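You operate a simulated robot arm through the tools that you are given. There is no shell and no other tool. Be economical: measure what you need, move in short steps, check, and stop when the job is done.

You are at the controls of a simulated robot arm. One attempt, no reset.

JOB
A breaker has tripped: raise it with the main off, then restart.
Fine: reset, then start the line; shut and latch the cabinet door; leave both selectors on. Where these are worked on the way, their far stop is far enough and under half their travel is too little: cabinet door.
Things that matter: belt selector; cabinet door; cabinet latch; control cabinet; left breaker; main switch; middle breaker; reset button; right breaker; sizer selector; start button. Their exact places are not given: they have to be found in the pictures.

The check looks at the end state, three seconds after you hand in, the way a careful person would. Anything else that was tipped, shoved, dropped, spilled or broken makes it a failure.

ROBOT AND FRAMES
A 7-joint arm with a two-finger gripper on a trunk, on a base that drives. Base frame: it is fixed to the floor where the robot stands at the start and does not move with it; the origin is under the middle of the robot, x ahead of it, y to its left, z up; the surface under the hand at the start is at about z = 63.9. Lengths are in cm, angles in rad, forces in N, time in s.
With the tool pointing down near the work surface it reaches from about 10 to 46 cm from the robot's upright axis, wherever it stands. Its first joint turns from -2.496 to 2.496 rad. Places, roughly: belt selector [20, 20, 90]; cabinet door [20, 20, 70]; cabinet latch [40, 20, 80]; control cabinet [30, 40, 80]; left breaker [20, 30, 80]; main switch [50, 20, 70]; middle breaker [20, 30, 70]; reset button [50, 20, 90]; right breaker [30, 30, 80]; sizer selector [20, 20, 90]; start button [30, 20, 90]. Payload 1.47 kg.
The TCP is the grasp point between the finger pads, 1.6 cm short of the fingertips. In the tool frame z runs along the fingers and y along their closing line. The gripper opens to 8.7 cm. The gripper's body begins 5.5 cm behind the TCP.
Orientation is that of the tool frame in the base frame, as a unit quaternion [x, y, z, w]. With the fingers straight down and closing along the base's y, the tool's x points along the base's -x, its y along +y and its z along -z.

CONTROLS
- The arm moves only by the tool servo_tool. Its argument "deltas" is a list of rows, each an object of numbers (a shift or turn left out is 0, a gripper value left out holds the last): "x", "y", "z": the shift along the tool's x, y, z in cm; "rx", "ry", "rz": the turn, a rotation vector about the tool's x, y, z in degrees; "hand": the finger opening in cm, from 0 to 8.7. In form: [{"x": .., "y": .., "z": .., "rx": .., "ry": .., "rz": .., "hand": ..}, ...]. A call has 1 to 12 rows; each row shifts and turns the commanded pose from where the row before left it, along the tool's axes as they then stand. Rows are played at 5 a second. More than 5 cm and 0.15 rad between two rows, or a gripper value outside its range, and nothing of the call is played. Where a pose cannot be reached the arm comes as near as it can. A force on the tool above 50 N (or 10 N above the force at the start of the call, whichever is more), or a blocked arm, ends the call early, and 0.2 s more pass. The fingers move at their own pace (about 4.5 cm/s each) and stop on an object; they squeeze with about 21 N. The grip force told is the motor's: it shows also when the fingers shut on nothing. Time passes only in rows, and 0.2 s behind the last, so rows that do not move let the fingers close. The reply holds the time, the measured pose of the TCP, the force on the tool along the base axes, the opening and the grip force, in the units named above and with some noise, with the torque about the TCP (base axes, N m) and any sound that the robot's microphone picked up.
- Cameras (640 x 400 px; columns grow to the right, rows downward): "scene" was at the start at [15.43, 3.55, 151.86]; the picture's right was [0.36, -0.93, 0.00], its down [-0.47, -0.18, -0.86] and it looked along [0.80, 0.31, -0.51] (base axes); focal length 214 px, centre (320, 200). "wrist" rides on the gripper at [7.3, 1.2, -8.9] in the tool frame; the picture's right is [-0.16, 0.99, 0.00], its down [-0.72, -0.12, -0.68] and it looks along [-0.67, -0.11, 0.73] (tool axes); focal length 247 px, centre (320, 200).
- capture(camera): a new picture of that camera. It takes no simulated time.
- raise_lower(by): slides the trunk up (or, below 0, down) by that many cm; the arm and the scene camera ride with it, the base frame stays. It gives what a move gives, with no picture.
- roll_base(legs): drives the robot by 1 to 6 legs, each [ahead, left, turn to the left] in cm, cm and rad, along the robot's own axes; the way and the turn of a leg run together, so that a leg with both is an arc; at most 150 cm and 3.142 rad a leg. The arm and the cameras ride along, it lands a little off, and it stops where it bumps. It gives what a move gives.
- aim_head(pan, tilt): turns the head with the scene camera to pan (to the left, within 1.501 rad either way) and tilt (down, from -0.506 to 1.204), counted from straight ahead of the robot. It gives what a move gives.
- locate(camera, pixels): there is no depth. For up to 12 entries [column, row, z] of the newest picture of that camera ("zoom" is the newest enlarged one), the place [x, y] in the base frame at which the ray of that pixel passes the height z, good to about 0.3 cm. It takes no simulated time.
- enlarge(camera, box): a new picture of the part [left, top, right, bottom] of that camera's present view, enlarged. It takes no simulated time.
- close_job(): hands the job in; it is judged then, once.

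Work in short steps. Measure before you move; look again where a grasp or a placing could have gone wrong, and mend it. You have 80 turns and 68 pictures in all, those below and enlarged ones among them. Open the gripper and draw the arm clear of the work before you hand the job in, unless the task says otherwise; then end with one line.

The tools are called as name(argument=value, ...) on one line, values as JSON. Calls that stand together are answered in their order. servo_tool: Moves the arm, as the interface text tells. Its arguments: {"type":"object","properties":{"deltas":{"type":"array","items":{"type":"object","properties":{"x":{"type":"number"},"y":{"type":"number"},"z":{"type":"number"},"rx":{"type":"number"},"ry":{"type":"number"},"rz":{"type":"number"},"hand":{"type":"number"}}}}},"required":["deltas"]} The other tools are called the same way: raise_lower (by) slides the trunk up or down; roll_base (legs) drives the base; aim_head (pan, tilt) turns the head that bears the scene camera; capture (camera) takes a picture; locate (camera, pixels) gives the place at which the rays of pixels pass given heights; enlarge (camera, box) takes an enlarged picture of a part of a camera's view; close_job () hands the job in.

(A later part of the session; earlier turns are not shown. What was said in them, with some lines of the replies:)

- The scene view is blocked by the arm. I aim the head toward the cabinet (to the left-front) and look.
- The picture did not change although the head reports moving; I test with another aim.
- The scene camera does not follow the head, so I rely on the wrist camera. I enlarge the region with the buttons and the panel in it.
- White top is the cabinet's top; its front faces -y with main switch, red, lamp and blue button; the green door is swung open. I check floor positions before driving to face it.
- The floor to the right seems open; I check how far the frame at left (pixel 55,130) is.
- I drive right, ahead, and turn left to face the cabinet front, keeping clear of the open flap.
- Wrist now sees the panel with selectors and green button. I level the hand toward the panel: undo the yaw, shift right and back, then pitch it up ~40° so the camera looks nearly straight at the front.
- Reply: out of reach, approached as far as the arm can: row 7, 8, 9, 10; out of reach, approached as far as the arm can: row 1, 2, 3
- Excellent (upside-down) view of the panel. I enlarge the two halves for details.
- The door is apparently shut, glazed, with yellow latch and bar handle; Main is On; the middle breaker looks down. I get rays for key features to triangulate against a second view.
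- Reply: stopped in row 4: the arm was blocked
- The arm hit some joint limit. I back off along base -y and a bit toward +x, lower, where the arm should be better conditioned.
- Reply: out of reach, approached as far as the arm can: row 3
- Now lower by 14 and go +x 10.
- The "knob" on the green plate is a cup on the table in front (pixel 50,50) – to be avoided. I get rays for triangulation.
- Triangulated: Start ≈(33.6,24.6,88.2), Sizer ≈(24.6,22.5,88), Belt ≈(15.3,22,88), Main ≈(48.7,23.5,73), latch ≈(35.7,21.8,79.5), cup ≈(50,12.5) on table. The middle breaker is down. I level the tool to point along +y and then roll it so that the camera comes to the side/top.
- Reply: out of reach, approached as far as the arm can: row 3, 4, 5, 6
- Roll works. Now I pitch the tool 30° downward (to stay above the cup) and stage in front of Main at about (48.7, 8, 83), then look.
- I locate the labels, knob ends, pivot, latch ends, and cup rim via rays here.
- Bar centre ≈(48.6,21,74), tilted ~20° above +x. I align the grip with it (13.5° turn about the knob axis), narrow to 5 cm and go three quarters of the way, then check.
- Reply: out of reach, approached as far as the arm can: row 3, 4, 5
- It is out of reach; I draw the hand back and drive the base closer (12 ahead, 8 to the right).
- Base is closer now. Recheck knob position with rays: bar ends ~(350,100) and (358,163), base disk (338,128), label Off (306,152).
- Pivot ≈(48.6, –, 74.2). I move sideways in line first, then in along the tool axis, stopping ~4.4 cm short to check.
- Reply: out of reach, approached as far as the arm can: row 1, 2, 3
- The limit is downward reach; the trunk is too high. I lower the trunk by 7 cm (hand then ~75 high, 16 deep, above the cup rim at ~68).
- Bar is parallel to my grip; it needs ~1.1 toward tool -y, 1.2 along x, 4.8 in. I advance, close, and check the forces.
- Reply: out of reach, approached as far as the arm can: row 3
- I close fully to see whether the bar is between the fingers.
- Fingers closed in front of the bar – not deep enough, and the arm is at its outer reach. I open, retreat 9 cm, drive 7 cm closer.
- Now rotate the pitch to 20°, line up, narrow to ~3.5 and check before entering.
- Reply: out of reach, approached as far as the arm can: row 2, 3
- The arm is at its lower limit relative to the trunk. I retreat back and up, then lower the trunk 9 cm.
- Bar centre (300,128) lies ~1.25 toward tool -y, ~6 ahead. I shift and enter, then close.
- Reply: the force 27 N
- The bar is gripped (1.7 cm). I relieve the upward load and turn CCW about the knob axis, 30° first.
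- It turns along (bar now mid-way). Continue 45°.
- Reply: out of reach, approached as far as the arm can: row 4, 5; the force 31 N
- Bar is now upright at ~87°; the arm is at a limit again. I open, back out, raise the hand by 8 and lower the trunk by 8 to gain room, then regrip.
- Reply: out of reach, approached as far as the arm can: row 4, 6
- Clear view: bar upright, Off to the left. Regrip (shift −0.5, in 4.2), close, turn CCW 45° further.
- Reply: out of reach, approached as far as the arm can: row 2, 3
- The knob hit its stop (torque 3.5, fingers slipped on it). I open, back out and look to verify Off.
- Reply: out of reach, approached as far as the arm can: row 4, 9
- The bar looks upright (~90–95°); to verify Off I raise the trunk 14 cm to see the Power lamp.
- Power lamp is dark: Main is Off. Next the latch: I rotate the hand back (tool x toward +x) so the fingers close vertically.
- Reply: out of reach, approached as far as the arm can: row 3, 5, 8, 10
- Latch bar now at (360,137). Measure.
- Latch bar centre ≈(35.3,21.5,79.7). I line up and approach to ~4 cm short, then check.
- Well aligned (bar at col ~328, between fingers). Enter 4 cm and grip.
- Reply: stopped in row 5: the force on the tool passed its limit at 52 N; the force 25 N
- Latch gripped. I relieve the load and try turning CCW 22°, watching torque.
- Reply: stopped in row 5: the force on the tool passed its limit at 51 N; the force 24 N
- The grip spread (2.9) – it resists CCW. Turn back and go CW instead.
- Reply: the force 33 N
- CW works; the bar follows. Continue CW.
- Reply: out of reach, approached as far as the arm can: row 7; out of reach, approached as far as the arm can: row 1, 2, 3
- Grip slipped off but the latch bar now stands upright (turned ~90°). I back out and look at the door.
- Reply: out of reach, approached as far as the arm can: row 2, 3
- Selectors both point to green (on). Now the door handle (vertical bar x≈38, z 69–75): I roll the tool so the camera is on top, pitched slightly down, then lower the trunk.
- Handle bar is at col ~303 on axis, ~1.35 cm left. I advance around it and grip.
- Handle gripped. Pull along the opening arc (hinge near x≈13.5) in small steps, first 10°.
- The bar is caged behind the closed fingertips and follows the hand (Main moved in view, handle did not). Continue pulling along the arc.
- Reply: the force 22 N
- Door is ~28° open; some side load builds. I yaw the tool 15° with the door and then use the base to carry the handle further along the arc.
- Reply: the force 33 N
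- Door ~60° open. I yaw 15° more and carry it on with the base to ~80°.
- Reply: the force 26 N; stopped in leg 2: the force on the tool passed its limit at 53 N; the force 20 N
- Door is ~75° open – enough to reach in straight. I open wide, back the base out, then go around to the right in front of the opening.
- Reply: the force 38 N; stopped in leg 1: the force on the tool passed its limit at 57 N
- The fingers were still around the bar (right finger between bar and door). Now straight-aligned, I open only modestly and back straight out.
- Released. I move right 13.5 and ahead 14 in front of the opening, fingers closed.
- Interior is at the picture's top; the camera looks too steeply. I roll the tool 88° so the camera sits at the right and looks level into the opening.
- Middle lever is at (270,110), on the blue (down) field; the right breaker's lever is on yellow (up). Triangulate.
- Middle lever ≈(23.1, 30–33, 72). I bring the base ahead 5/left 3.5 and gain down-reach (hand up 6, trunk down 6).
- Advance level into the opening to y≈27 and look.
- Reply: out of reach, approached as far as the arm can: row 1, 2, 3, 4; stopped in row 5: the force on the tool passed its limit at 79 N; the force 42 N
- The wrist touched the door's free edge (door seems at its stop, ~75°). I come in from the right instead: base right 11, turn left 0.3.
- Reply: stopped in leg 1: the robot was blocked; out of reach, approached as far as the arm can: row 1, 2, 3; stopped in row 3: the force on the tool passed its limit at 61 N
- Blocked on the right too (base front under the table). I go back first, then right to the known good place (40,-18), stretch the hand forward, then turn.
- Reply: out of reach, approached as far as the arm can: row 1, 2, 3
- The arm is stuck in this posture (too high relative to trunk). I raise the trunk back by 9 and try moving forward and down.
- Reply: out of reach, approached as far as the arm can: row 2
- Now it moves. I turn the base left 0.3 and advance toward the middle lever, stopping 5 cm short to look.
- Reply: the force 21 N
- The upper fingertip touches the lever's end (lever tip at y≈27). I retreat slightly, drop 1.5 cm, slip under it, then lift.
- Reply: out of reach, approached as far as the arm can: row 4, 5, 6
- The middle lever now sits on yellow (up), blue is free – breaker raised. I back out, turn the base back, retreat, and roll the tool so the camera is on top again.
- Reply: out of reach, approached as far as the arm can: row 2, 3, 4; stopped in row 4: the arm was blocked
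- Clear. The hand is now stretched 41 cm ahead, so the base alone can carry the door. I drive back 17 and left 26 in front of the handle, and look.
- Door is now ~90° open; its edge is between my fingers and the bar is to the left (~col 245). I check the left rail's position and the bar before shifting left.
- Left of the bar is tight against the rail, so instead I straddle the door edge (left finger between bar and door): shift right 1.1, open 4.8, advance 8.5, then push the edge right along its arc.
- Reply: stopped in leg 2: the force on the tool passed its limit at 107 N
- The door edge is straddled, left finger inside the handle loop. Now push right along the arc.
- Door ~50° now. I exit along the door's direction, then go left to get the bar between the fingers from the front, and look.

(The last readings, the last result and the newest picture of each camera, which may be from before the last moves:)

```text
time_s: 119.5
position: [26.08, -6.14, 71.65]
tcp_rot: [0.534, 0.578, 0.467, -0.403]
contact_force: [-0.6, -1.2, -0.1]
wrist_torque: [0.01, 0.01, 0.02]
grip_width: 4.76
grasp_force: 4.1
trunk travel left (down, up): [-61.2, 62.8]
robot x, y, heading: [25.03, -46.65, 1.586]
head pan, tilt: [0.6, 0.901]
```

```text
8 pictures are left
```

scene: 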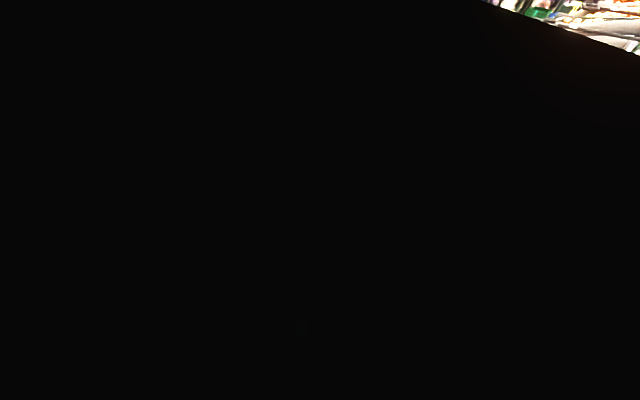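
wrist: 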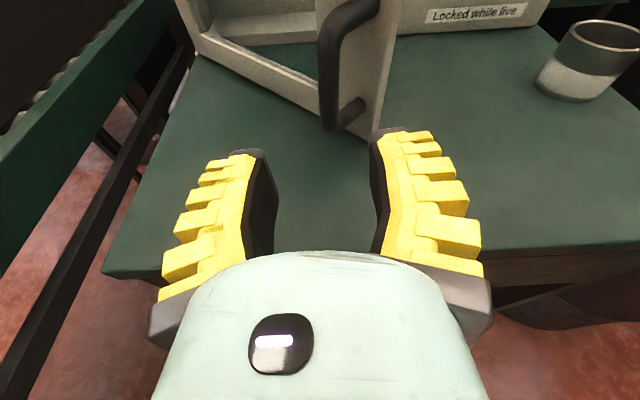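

Bar is straight ahead (col 328). Drive the base along the closing arc, pushing the door shut.

roll_base(legs=[[9, -0.4, 0], [6.5, -5.5, 0], [7, -4, 0], [5, -1.3, 0]])

capture(camera="wrist")

```text
time_s: 122.5
position: [36.98, 21.2, 71.75]
tcp_rot: [0.533, 0.578, 0.467, -0.404]
contact_force: [-0.5, 0.6, 0.0]
wrist_torque: [0.01, -0.04, -0.03]
grip_width: 4.8
grasp_force: 4.2
trunk travel left (down, up): [-61.2, 62.8]
robot x, y, heading: [35.8, -19.45, 1.584]
head pan, tilt: [0.6, 0.901]
```

```text
7 pictures are left
```

wrist: 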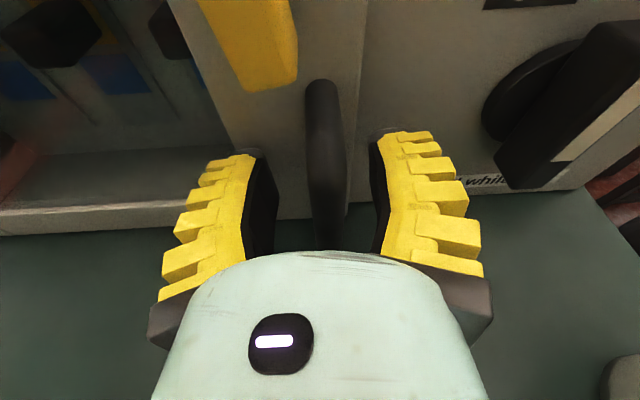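

The door looks shut, flush with the panel. I press it home, then back off, close the fingers, raise the trunk 11 and look at the latch.

servo_tool(deltas=[{"z": 1}, {"z": 1}, {"z": 0.6}, {"z": -2.6}, {"z": -4}, {"z": -4, "hand": 0}, {"y": 1.6}, {}])

raise_lower(by=11)

capture(camera="wrist")

```text
time_s: 124.3
position: [38.3, 13.29, 73.75]
tcp_rot: [0.534, 0.579, 0.467, -0.403]
contact_force: [-0.4, 0.3, -0.1]
wrist_torque: [0.0, 0.01, 0.02]
grip_width: 0.0
grasp_force: 17.3
trunk travel left (down, up): [-61.2, 62.8]
robot x, y, heading: [35.8, -19.35, 1.584]
head pan, tilt: [0.6, 0.901]
```

```text
time_s: 125.7
position: [38.37, 13.42, 84.78]
tcp_rot: [0.533, 0.579, 0.466, -0.404]
contact_force: [0.0, -0.4, -0.3]
wrist_torque: [0.0, -0.02, -0.02]
grip_width: 0.01
grasp_force: 21.0
trunk travel left (down, up): [-72.2, 51.8]
robot x, y, heading: [36.04, -19.43, 1.586]
head pan, tilt: [0.6, 0.901]
```

```text
6 pictures are left
```

wrist: 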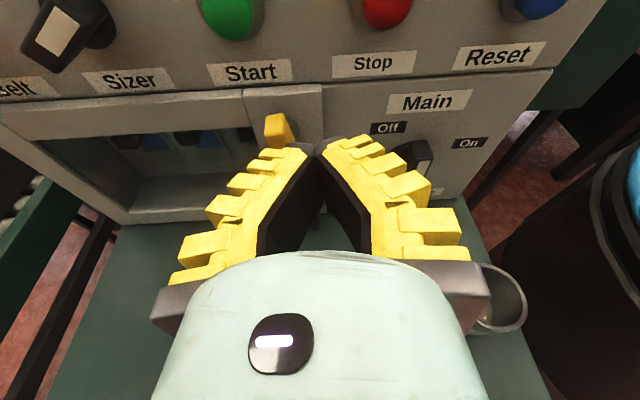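

Door is closed. Latch upright at (277,130). With closed fingers at z≈83 I push its top to the left and then press down its left arm.

servo_tool(deltas=[{"z": 4.2}, {"z": 4.2}, {"y": -1.5}, {"y": -1.5}, {"y": -1.5}, {"y": -1.0}, {"x": -0.7}, {"x": -0.7}, {}])

capture(camera="wrist")

```text
time_s: 127.4
position: [33.17, 21.66, 82.02]
tcp_rot: [0.525, 0.573, 0.475, -0.412]
contact_force: [-0.6, -5.8, 18.4]
wrist_torque: [-0.06, -0.1, 0.0]
grip_width: 0.58
grasp_force: 28.8
trunk travel left (down, up): [-72.2, 51.8]
robot x, y, heading: [35.73, -19.64, 1.585]
head pan, tilt: [0.6, 0.901]
stopped in row 8: the force on the tool passed its limit at 60 N (the readings are from after the stop); the commanded pose is now the measured one
```

```text
5 pictures are left
```

wrist: 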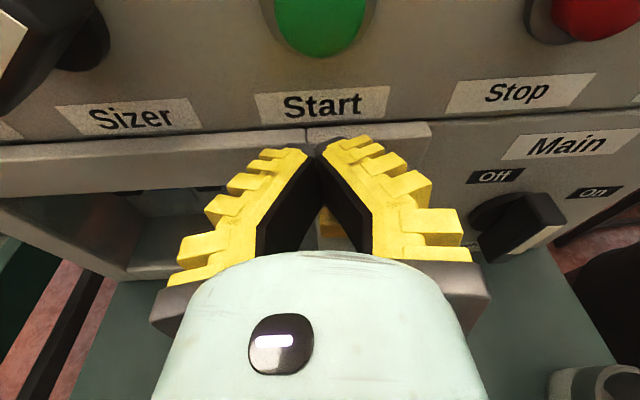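

The latch is pressed against its horizontal stop. I back out and stage in front of Main (bar upright), fingers open ~3.8.

servo_tool(deltas=[{"x": 0.6}, {"z": -3.6}, {"z": -3.6}, {"y": 3.4, "hand": 3.2}, {"y": 3.4}, {"y": 3.4}, {}])

roll_base(legs=[[0, -5, 0]])

raise_lower(by=-8.5)

capture(camera="wrist")

```text
time_s: 129.0
position: [43.08, 14.6, 84.95]
tcp_rot: [0.528, 0.574, 0.473, -0.409]
contact_force: [0.3, -0.3, -0.1]
wrist_torque: [0.03, 0.01, -0.02]
grip_width: 3.8
grasp_force: 4.3
trunk travel left (down, up): [-72.2, 51.8]
robot x, y, heading: [35.87, -19.57, 1.587]
head pan, tilt: [0.6, 0.901]
```

```text
time_s: 129.9
position: [48.15, 14.64, 85.03]
tcp_rot: [0.527, 0.575, 0.473, -0.41]
contact_force: [0.0, 0.4, -0.7]
wrist_torque: [-0.02, 0.0, 0.04]
grip_width: 3.78
grasp_force: 4.7
trunk travel left (down, up): [-72.2, 51.8]
robot x, y, heading: [40.47, -19.29, 1.584]
head pan, tilt: [0.6, 0.901]
```

```text
time_s: 131.1
position: [48.09, 14.63, 76.51]
tcp_rot: [0.528, 0.575, 0.473, -0.409]
contact_force: [-0.1, -0.5, 0.2]
wrist_torque: [-0.03, -0.01, -0.02]
grip_width: 3.83
grasp_force: 4.5
trunk travel left (down, up): [-63.7, 60.3]
robot x, y, heading: [41.01, -19.39, 1.587]
head pan, tilt: [0.6, 0.901]
```

```text
4 pictures are left
```

wrist: 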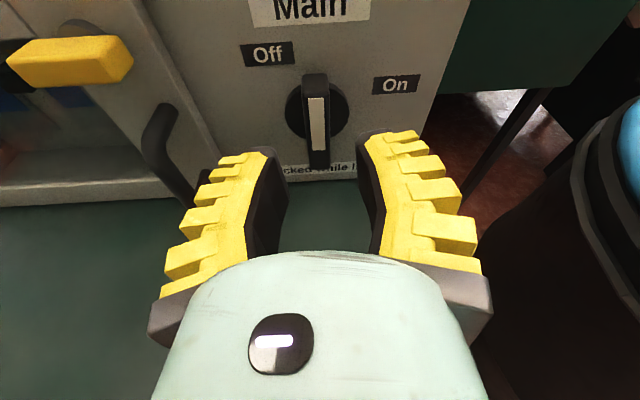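

Latch is horizontal and the door shut. Main bar centred at (316,120). I align roll, enter, grip and turn CW about 75° to On.

servo_tool(deltas=[{"rz": 8}, {"x": -0.6, "y": -0.3, "z": 2.3}, {"z": 2.5}, {"z": 2.5}, {"hand": 0}, {}, {}, {}])

servo_tool(deltas=[{"rx": 1.65, "ry": -0.25, "rz": 7.3}, {"rx": 1.65, "ry": -0.25, "rz": 7.3}, {"rx": 1.65, "ry": -0.25, "rz": 7.3}, {"rx": 1.65, "ry": -0.25, "rz": 7.3}, {"rx": 1.65, "ry": -0.25, "rz": 7.3}, {"rx": 1.65, "ry": -0.25, "rz": 7.3}, {"rx": 1.65, "ry": -0.25, "rz": 7.3}, {"rx": 1.65, "ry": -0.25, "rz": 7.3}, {"rx": 1.65, "ry": -0.25, "rz": 7.3}, {"rx": 1.65, "ry": -0.25, "rz": 7.3}, {}])

```text
time_s: 132.9
position: [48.02, 21.68, 74.26]
tcp_rot: [0.566, 0.537, 0.443, -0.441]
contact_force: [4.6, -8.0, 9.2]
wrist_torque: [-0.44, -0.06, 0.02]
grip_width: 1.14
grasp_force: 29.9
trunk travel left (down, up): [-63.7, 60.3]
robot x, y, heading: [40.79, -19.16, 1.586]
head pan, tilt: [0.6, 0.901]
```

```text
time_s: 134.7
position: [48.99, 21.6, 73.97]
tcp_rot: [0.715, 0.261, 0.126, -0.636]
contact_force: [16.1, 5.2, -22.6]
wrist_torque: [0.28, -0.28, -0.38]
grip_width: 1.13
grasp_force: 30.0
trunk travel left (down, up): [-63.7, 60.3]
robot x, y, heading: [40.97, -19.07, 1.578]
head pan, tilt: [0.6, 0.901]
stopped in row 8: the force on the tool passed its limit at 51 N (the readings are from after the stop); the commanded pose is now the measured one
```

Still gripping, at ~32°; side load stopped it. I relieve and turn the last ~22° to the stop, then release and back out.

servo_tool(deltas=[{"y": 0.5}, {"rx": 1.65, "ry": -0.25, "rz": 7.3}, {"rx": 1.65, "ry": -0.25, "rz": 7.3}, {"rx": 1.1, "ry": -0.2, "rz": 5}, {}])

servo_tool(deltas=[{"hand": 3.4}, {}, {}, {"z": -3.5}, {"z": -3.5}, {}])

raise_lower(by=14)

capture(camera="wrist")

```text
time_s: 135.9
position: [49.02, 21.54, 73.67]
tcp_rot: [0.722, 0.146, -0.002, -0.676]
contact_force: [17.4, -2.4, -9.3]
wrist_torque: [0.21, -0.68, -0.3]
grip_width: 1.39
grasp_force: 30.4
trunk travel left (down, up): [-63.7, 60.3]
robot x, y, heading: [40.71, -19.31, 1.585]
head pan, tilt: [0.6, 0.901]
```

```text
time_s: 137.3
position: [49.99, 14.84, 74.19]
tcp_rot: [0.721, 0.145, -0.004, -0.677]
contact_force: [0.1, -0.1, 0.5]
wrist_torque: [-0.02, 0.0, -0.01]
grip_width: 3.97
grasp_force: 4.2
trunk travel left (down, up): [-63.7, 60.3]
robot x, y, heading: [40.32, -19.37, 1.585]
head pan, tilt: [0.6, 0.901]
```

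```text
time_s: 138.9
position: [50.03, 14.92, 88.3]
tcp_rot: [0.721, 0.145, -0.004, -0.677]
contact_force: [0.6, -1.1, 0.1]
wrist_torque: [-0.01, -0.01, -0.01]
grip_width: 4.03
grasp_force: 4.8
trunk travel left (down, up): [-77.7, 46.3]
robot x, y, heading: [40.73, -19.25, 1.584]
head pan, tilt: [0.6, 0.901]
```

```text
3 pictures are left
```

wrist: 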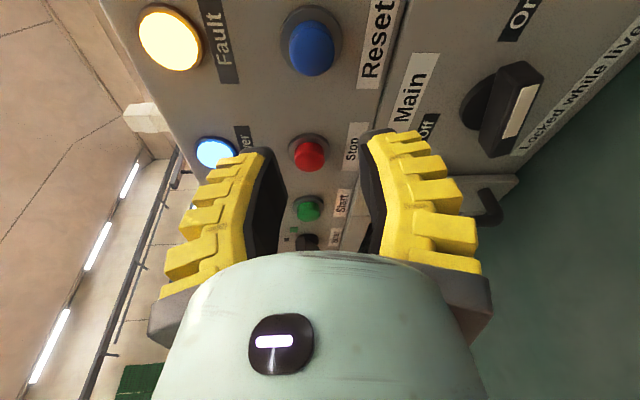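

Power is on again and Fault is lit; Main On. Press Reset at ≈(52.4,23.4,88.3) with closed fingertips, then retreat and look.

servo_tool(deltas=[{"hand": 0}, {"x": 1.84, "y": 0.12, "z": 2.1}, {"x": 1.84, "y": 0.12, "z": 2.1}, {}, {"x": 0.21, "y": -0.04, "z": 0.97}, {"x": 0.21, "y": -0.04, "z": 0.97}, {"x": 0.15, "y": -0.03, "z": 0.7}, {"x": 0.1, "z": 0.5}, {}])

servo_tool(deltas=[{"x": -0.7, "y": 0.1, "z": -3.2}, {"x": -0.7, "y": 0.1, "z": -3.2}, {}])

capture(camera="wrist")

```text
time_s: 140.9
position: [52.87, 22.59, 88.44]
tcp_rot: [0.722, 0.144, -0.005, -0.677]
contact_force: [2.7, -11.2, 7.3]
wrist_torque: [0.12, 0.11, -0.11]
grip_width: 0.6
grasp_force: 28.4
trunk travel left (down, up): [-77.7, 46.3]
robot x, y, heading: [40.33, -19.21, 1.584]
head pan, tilt: [0.6, 0.901]
heard: click
```

```text
time_s: 141.8
position: [52.52, 16.39, 88.52]
tcp_rot: [0.721, 0.144, -0.005, -0.677]
contact_force: [0.4, -1.0, 0.9]
wrist_torque: [0.0, -0.02, -0.02]
grip_width: 0.01
grasp_force: 28.1
out of reach, approached as far as the arm can: row 2
trunk travel left (down, up): [-77.7, 46.3]
robot x, y, heading: [40.53, -19.38, 1.585]
head pan, tilt: [0.6, 0.901]
```

```text
2 pictures are left
```

wrist: 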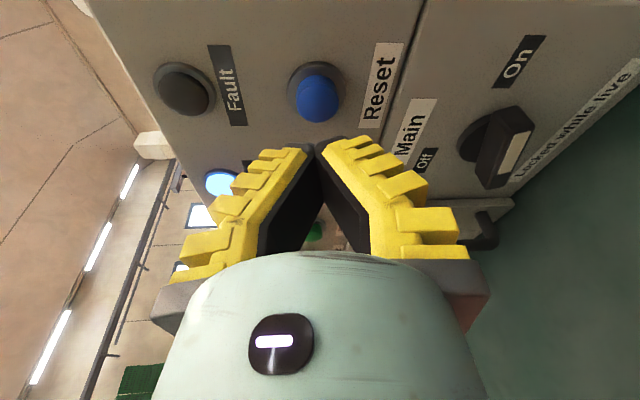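

Click heard, Fault went dark: reset done. Move left to Start (33.6, 23.4, 88.2): base left 10 and servo the rest.

roll_base(legs=[[0, 10, 0]])

servo_tool(deltas=[{"x": -2.75, "y": -0.58, "z": 0.58}, {"x": -2.75, "y": -0.58, "z": 0.58}, {"x": -2.75, "y": -0.58, "z": 0.58}, {}])

capture(camera="wrist")

```text
time_s: 142.9
position: [42.62, 16.2, 88.62]
tcp_rot: [0.722, 0.143, -0.003, -0.677]
contact_force: [0.0, 0.0, -0.6]
wrist_torque: [0.02, 0.02, -0.05]
grip_width: 0.0
grasp_force: 28.6
trunk travel left (down, up): [-77.7, 46.3]
robot x, y, heading: [30.78, -19.42, 1.582]
head pan, tilt: [0.6, 0.901]
```

```text
time_s: 143.9
position: [34.02, 16.28, 88.63]
tcp_rot: [0.721, 0.143, -0.003, -0.678]
contact_force: [0.0, 0.8, 0.6]
wrist_torque: [-0.03, 0.07, -0.01]
grip_width: 0.03
grasp_force: 28.0
trunk travel left (down, up): [-77.7, 46.3]
robot x, y, heading: [30.58, -19.45, 1.583]
head pan, tilt: [0.6, 0.901]
```

```text
1 pictures are left
```

wrist: 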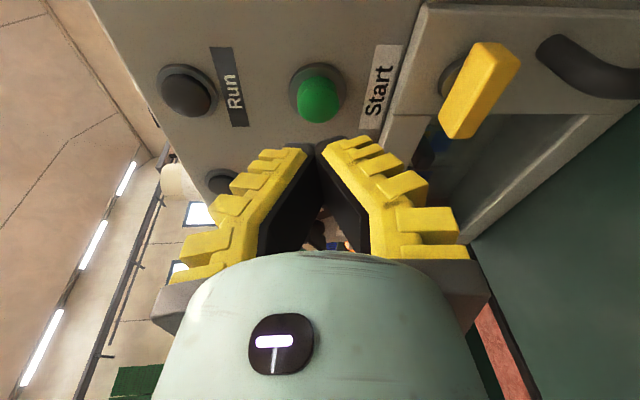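

Start sits in the same relative place as Reset did, and the latch is horizontal. Press Start the same way and retreat.

servo_tool(deltas=[{"x": 0.8, "z": 3}, {"x": 0.3, "z": 1.0}, {"x": 0.25, "z": 0.95}, {"x": 0.2, "z": 0.8}, {"x": 0.1, "z": 0.5}, {}, {}])

servo_tool(deltas=[{"x": -0.7, "y": 0.1, "z": -3.1}, {"x": -0.8, "y": 0.1, "z": -3.1}, {}])

```text
time_s: 145.5
position: [34.43, 22.66, 88.32]
tcp_rot: [0.722, 0.144, -0.004, -0.676]
contact_force: [0.7, -5.3, 2.9]
wrist_torque: [0.12, 0.03, -0.03]
grip_width: 0.61
grasp_force: 27.6
trunk travel left (down, up): [-77.7, 46.3]
robot x, y, heading: [30.6, -19.31, 1.579]
head pan, tilt: [0.6, 0.901]
heard: click
```

```text
time_s: 146.3
position: [34.12, 16.35, 88.38]
tcp_rot: [0.722, 0.144, -0.002, -0.677]
contact_force: [0.8, 0.6, -0.1]
wrist_torque: [0.0, 0.05, 0.0]
grip_width: 0.01
grasp_force: 28.5
trunk travel left (down, up): [-77.7, 46.3]
robot x, y, heading: [30.76, -19.73, 1.578]
head pan, tilt: [0.6, 0.901]
```

Click heard. I drive back clear, open the gripper and take the last picture to confirm the Run lamp and selectors.

roll_base(legs=[[-10, 0, 0]])

servo_tool(deltas=[{"hand": 8}, {}, {}])

capture(camera="wrist")

```text
time_s: 147.4
position: [34.4, 6.47, 88.39]
tcp_rot: [0.721, 0.142, -0.002, -0.678]
contact_force: [0.2, -0.3, 0.1]
wrist_torque: [0.02, 0.02, 0.01]
grip_width: 0.0
grasp_force: 28.0
trunk travel left (down, up): [-77.7, 46.3]
robot x, y, heading: [30.83, -29.28, 1.58]
head pan, tilt: [0.6, 0.901]
```

```text
time_s: 148.2
position: [34.26, 6.38, 88.51]
tcp_rot: [0.723, 0.143, -0.002, -0.676]
contact_force: [-0.2, 0.0, 0.3]
wrist_torque: [-0.01, -0.02, 0.01]
grip_width: 8.17
grasp_force: 1.4
trunk travel left (down, up): [-77.7, 46.3]
robot x, y, heading: [30.68, -29.74, 1.581]
head pan, tilt: [0.6, 0.901]
```

```text
0 pictures are left
5 turns are left
```

wrist: 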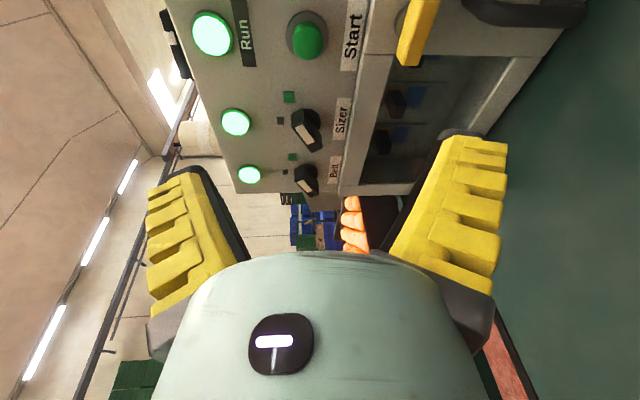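

The Run, Sizer and Belt lamps are all lit green. The door is shut and the latch horizontal, so I hand in.

close_job()

```text
The job is handed in.
```

The middle breaker was raised with the main off. The door is shut and latched, the main is back on, and reset and start were pressed in that order; the Run, Sizer and Belt lamps are lit and both selectors are still on.
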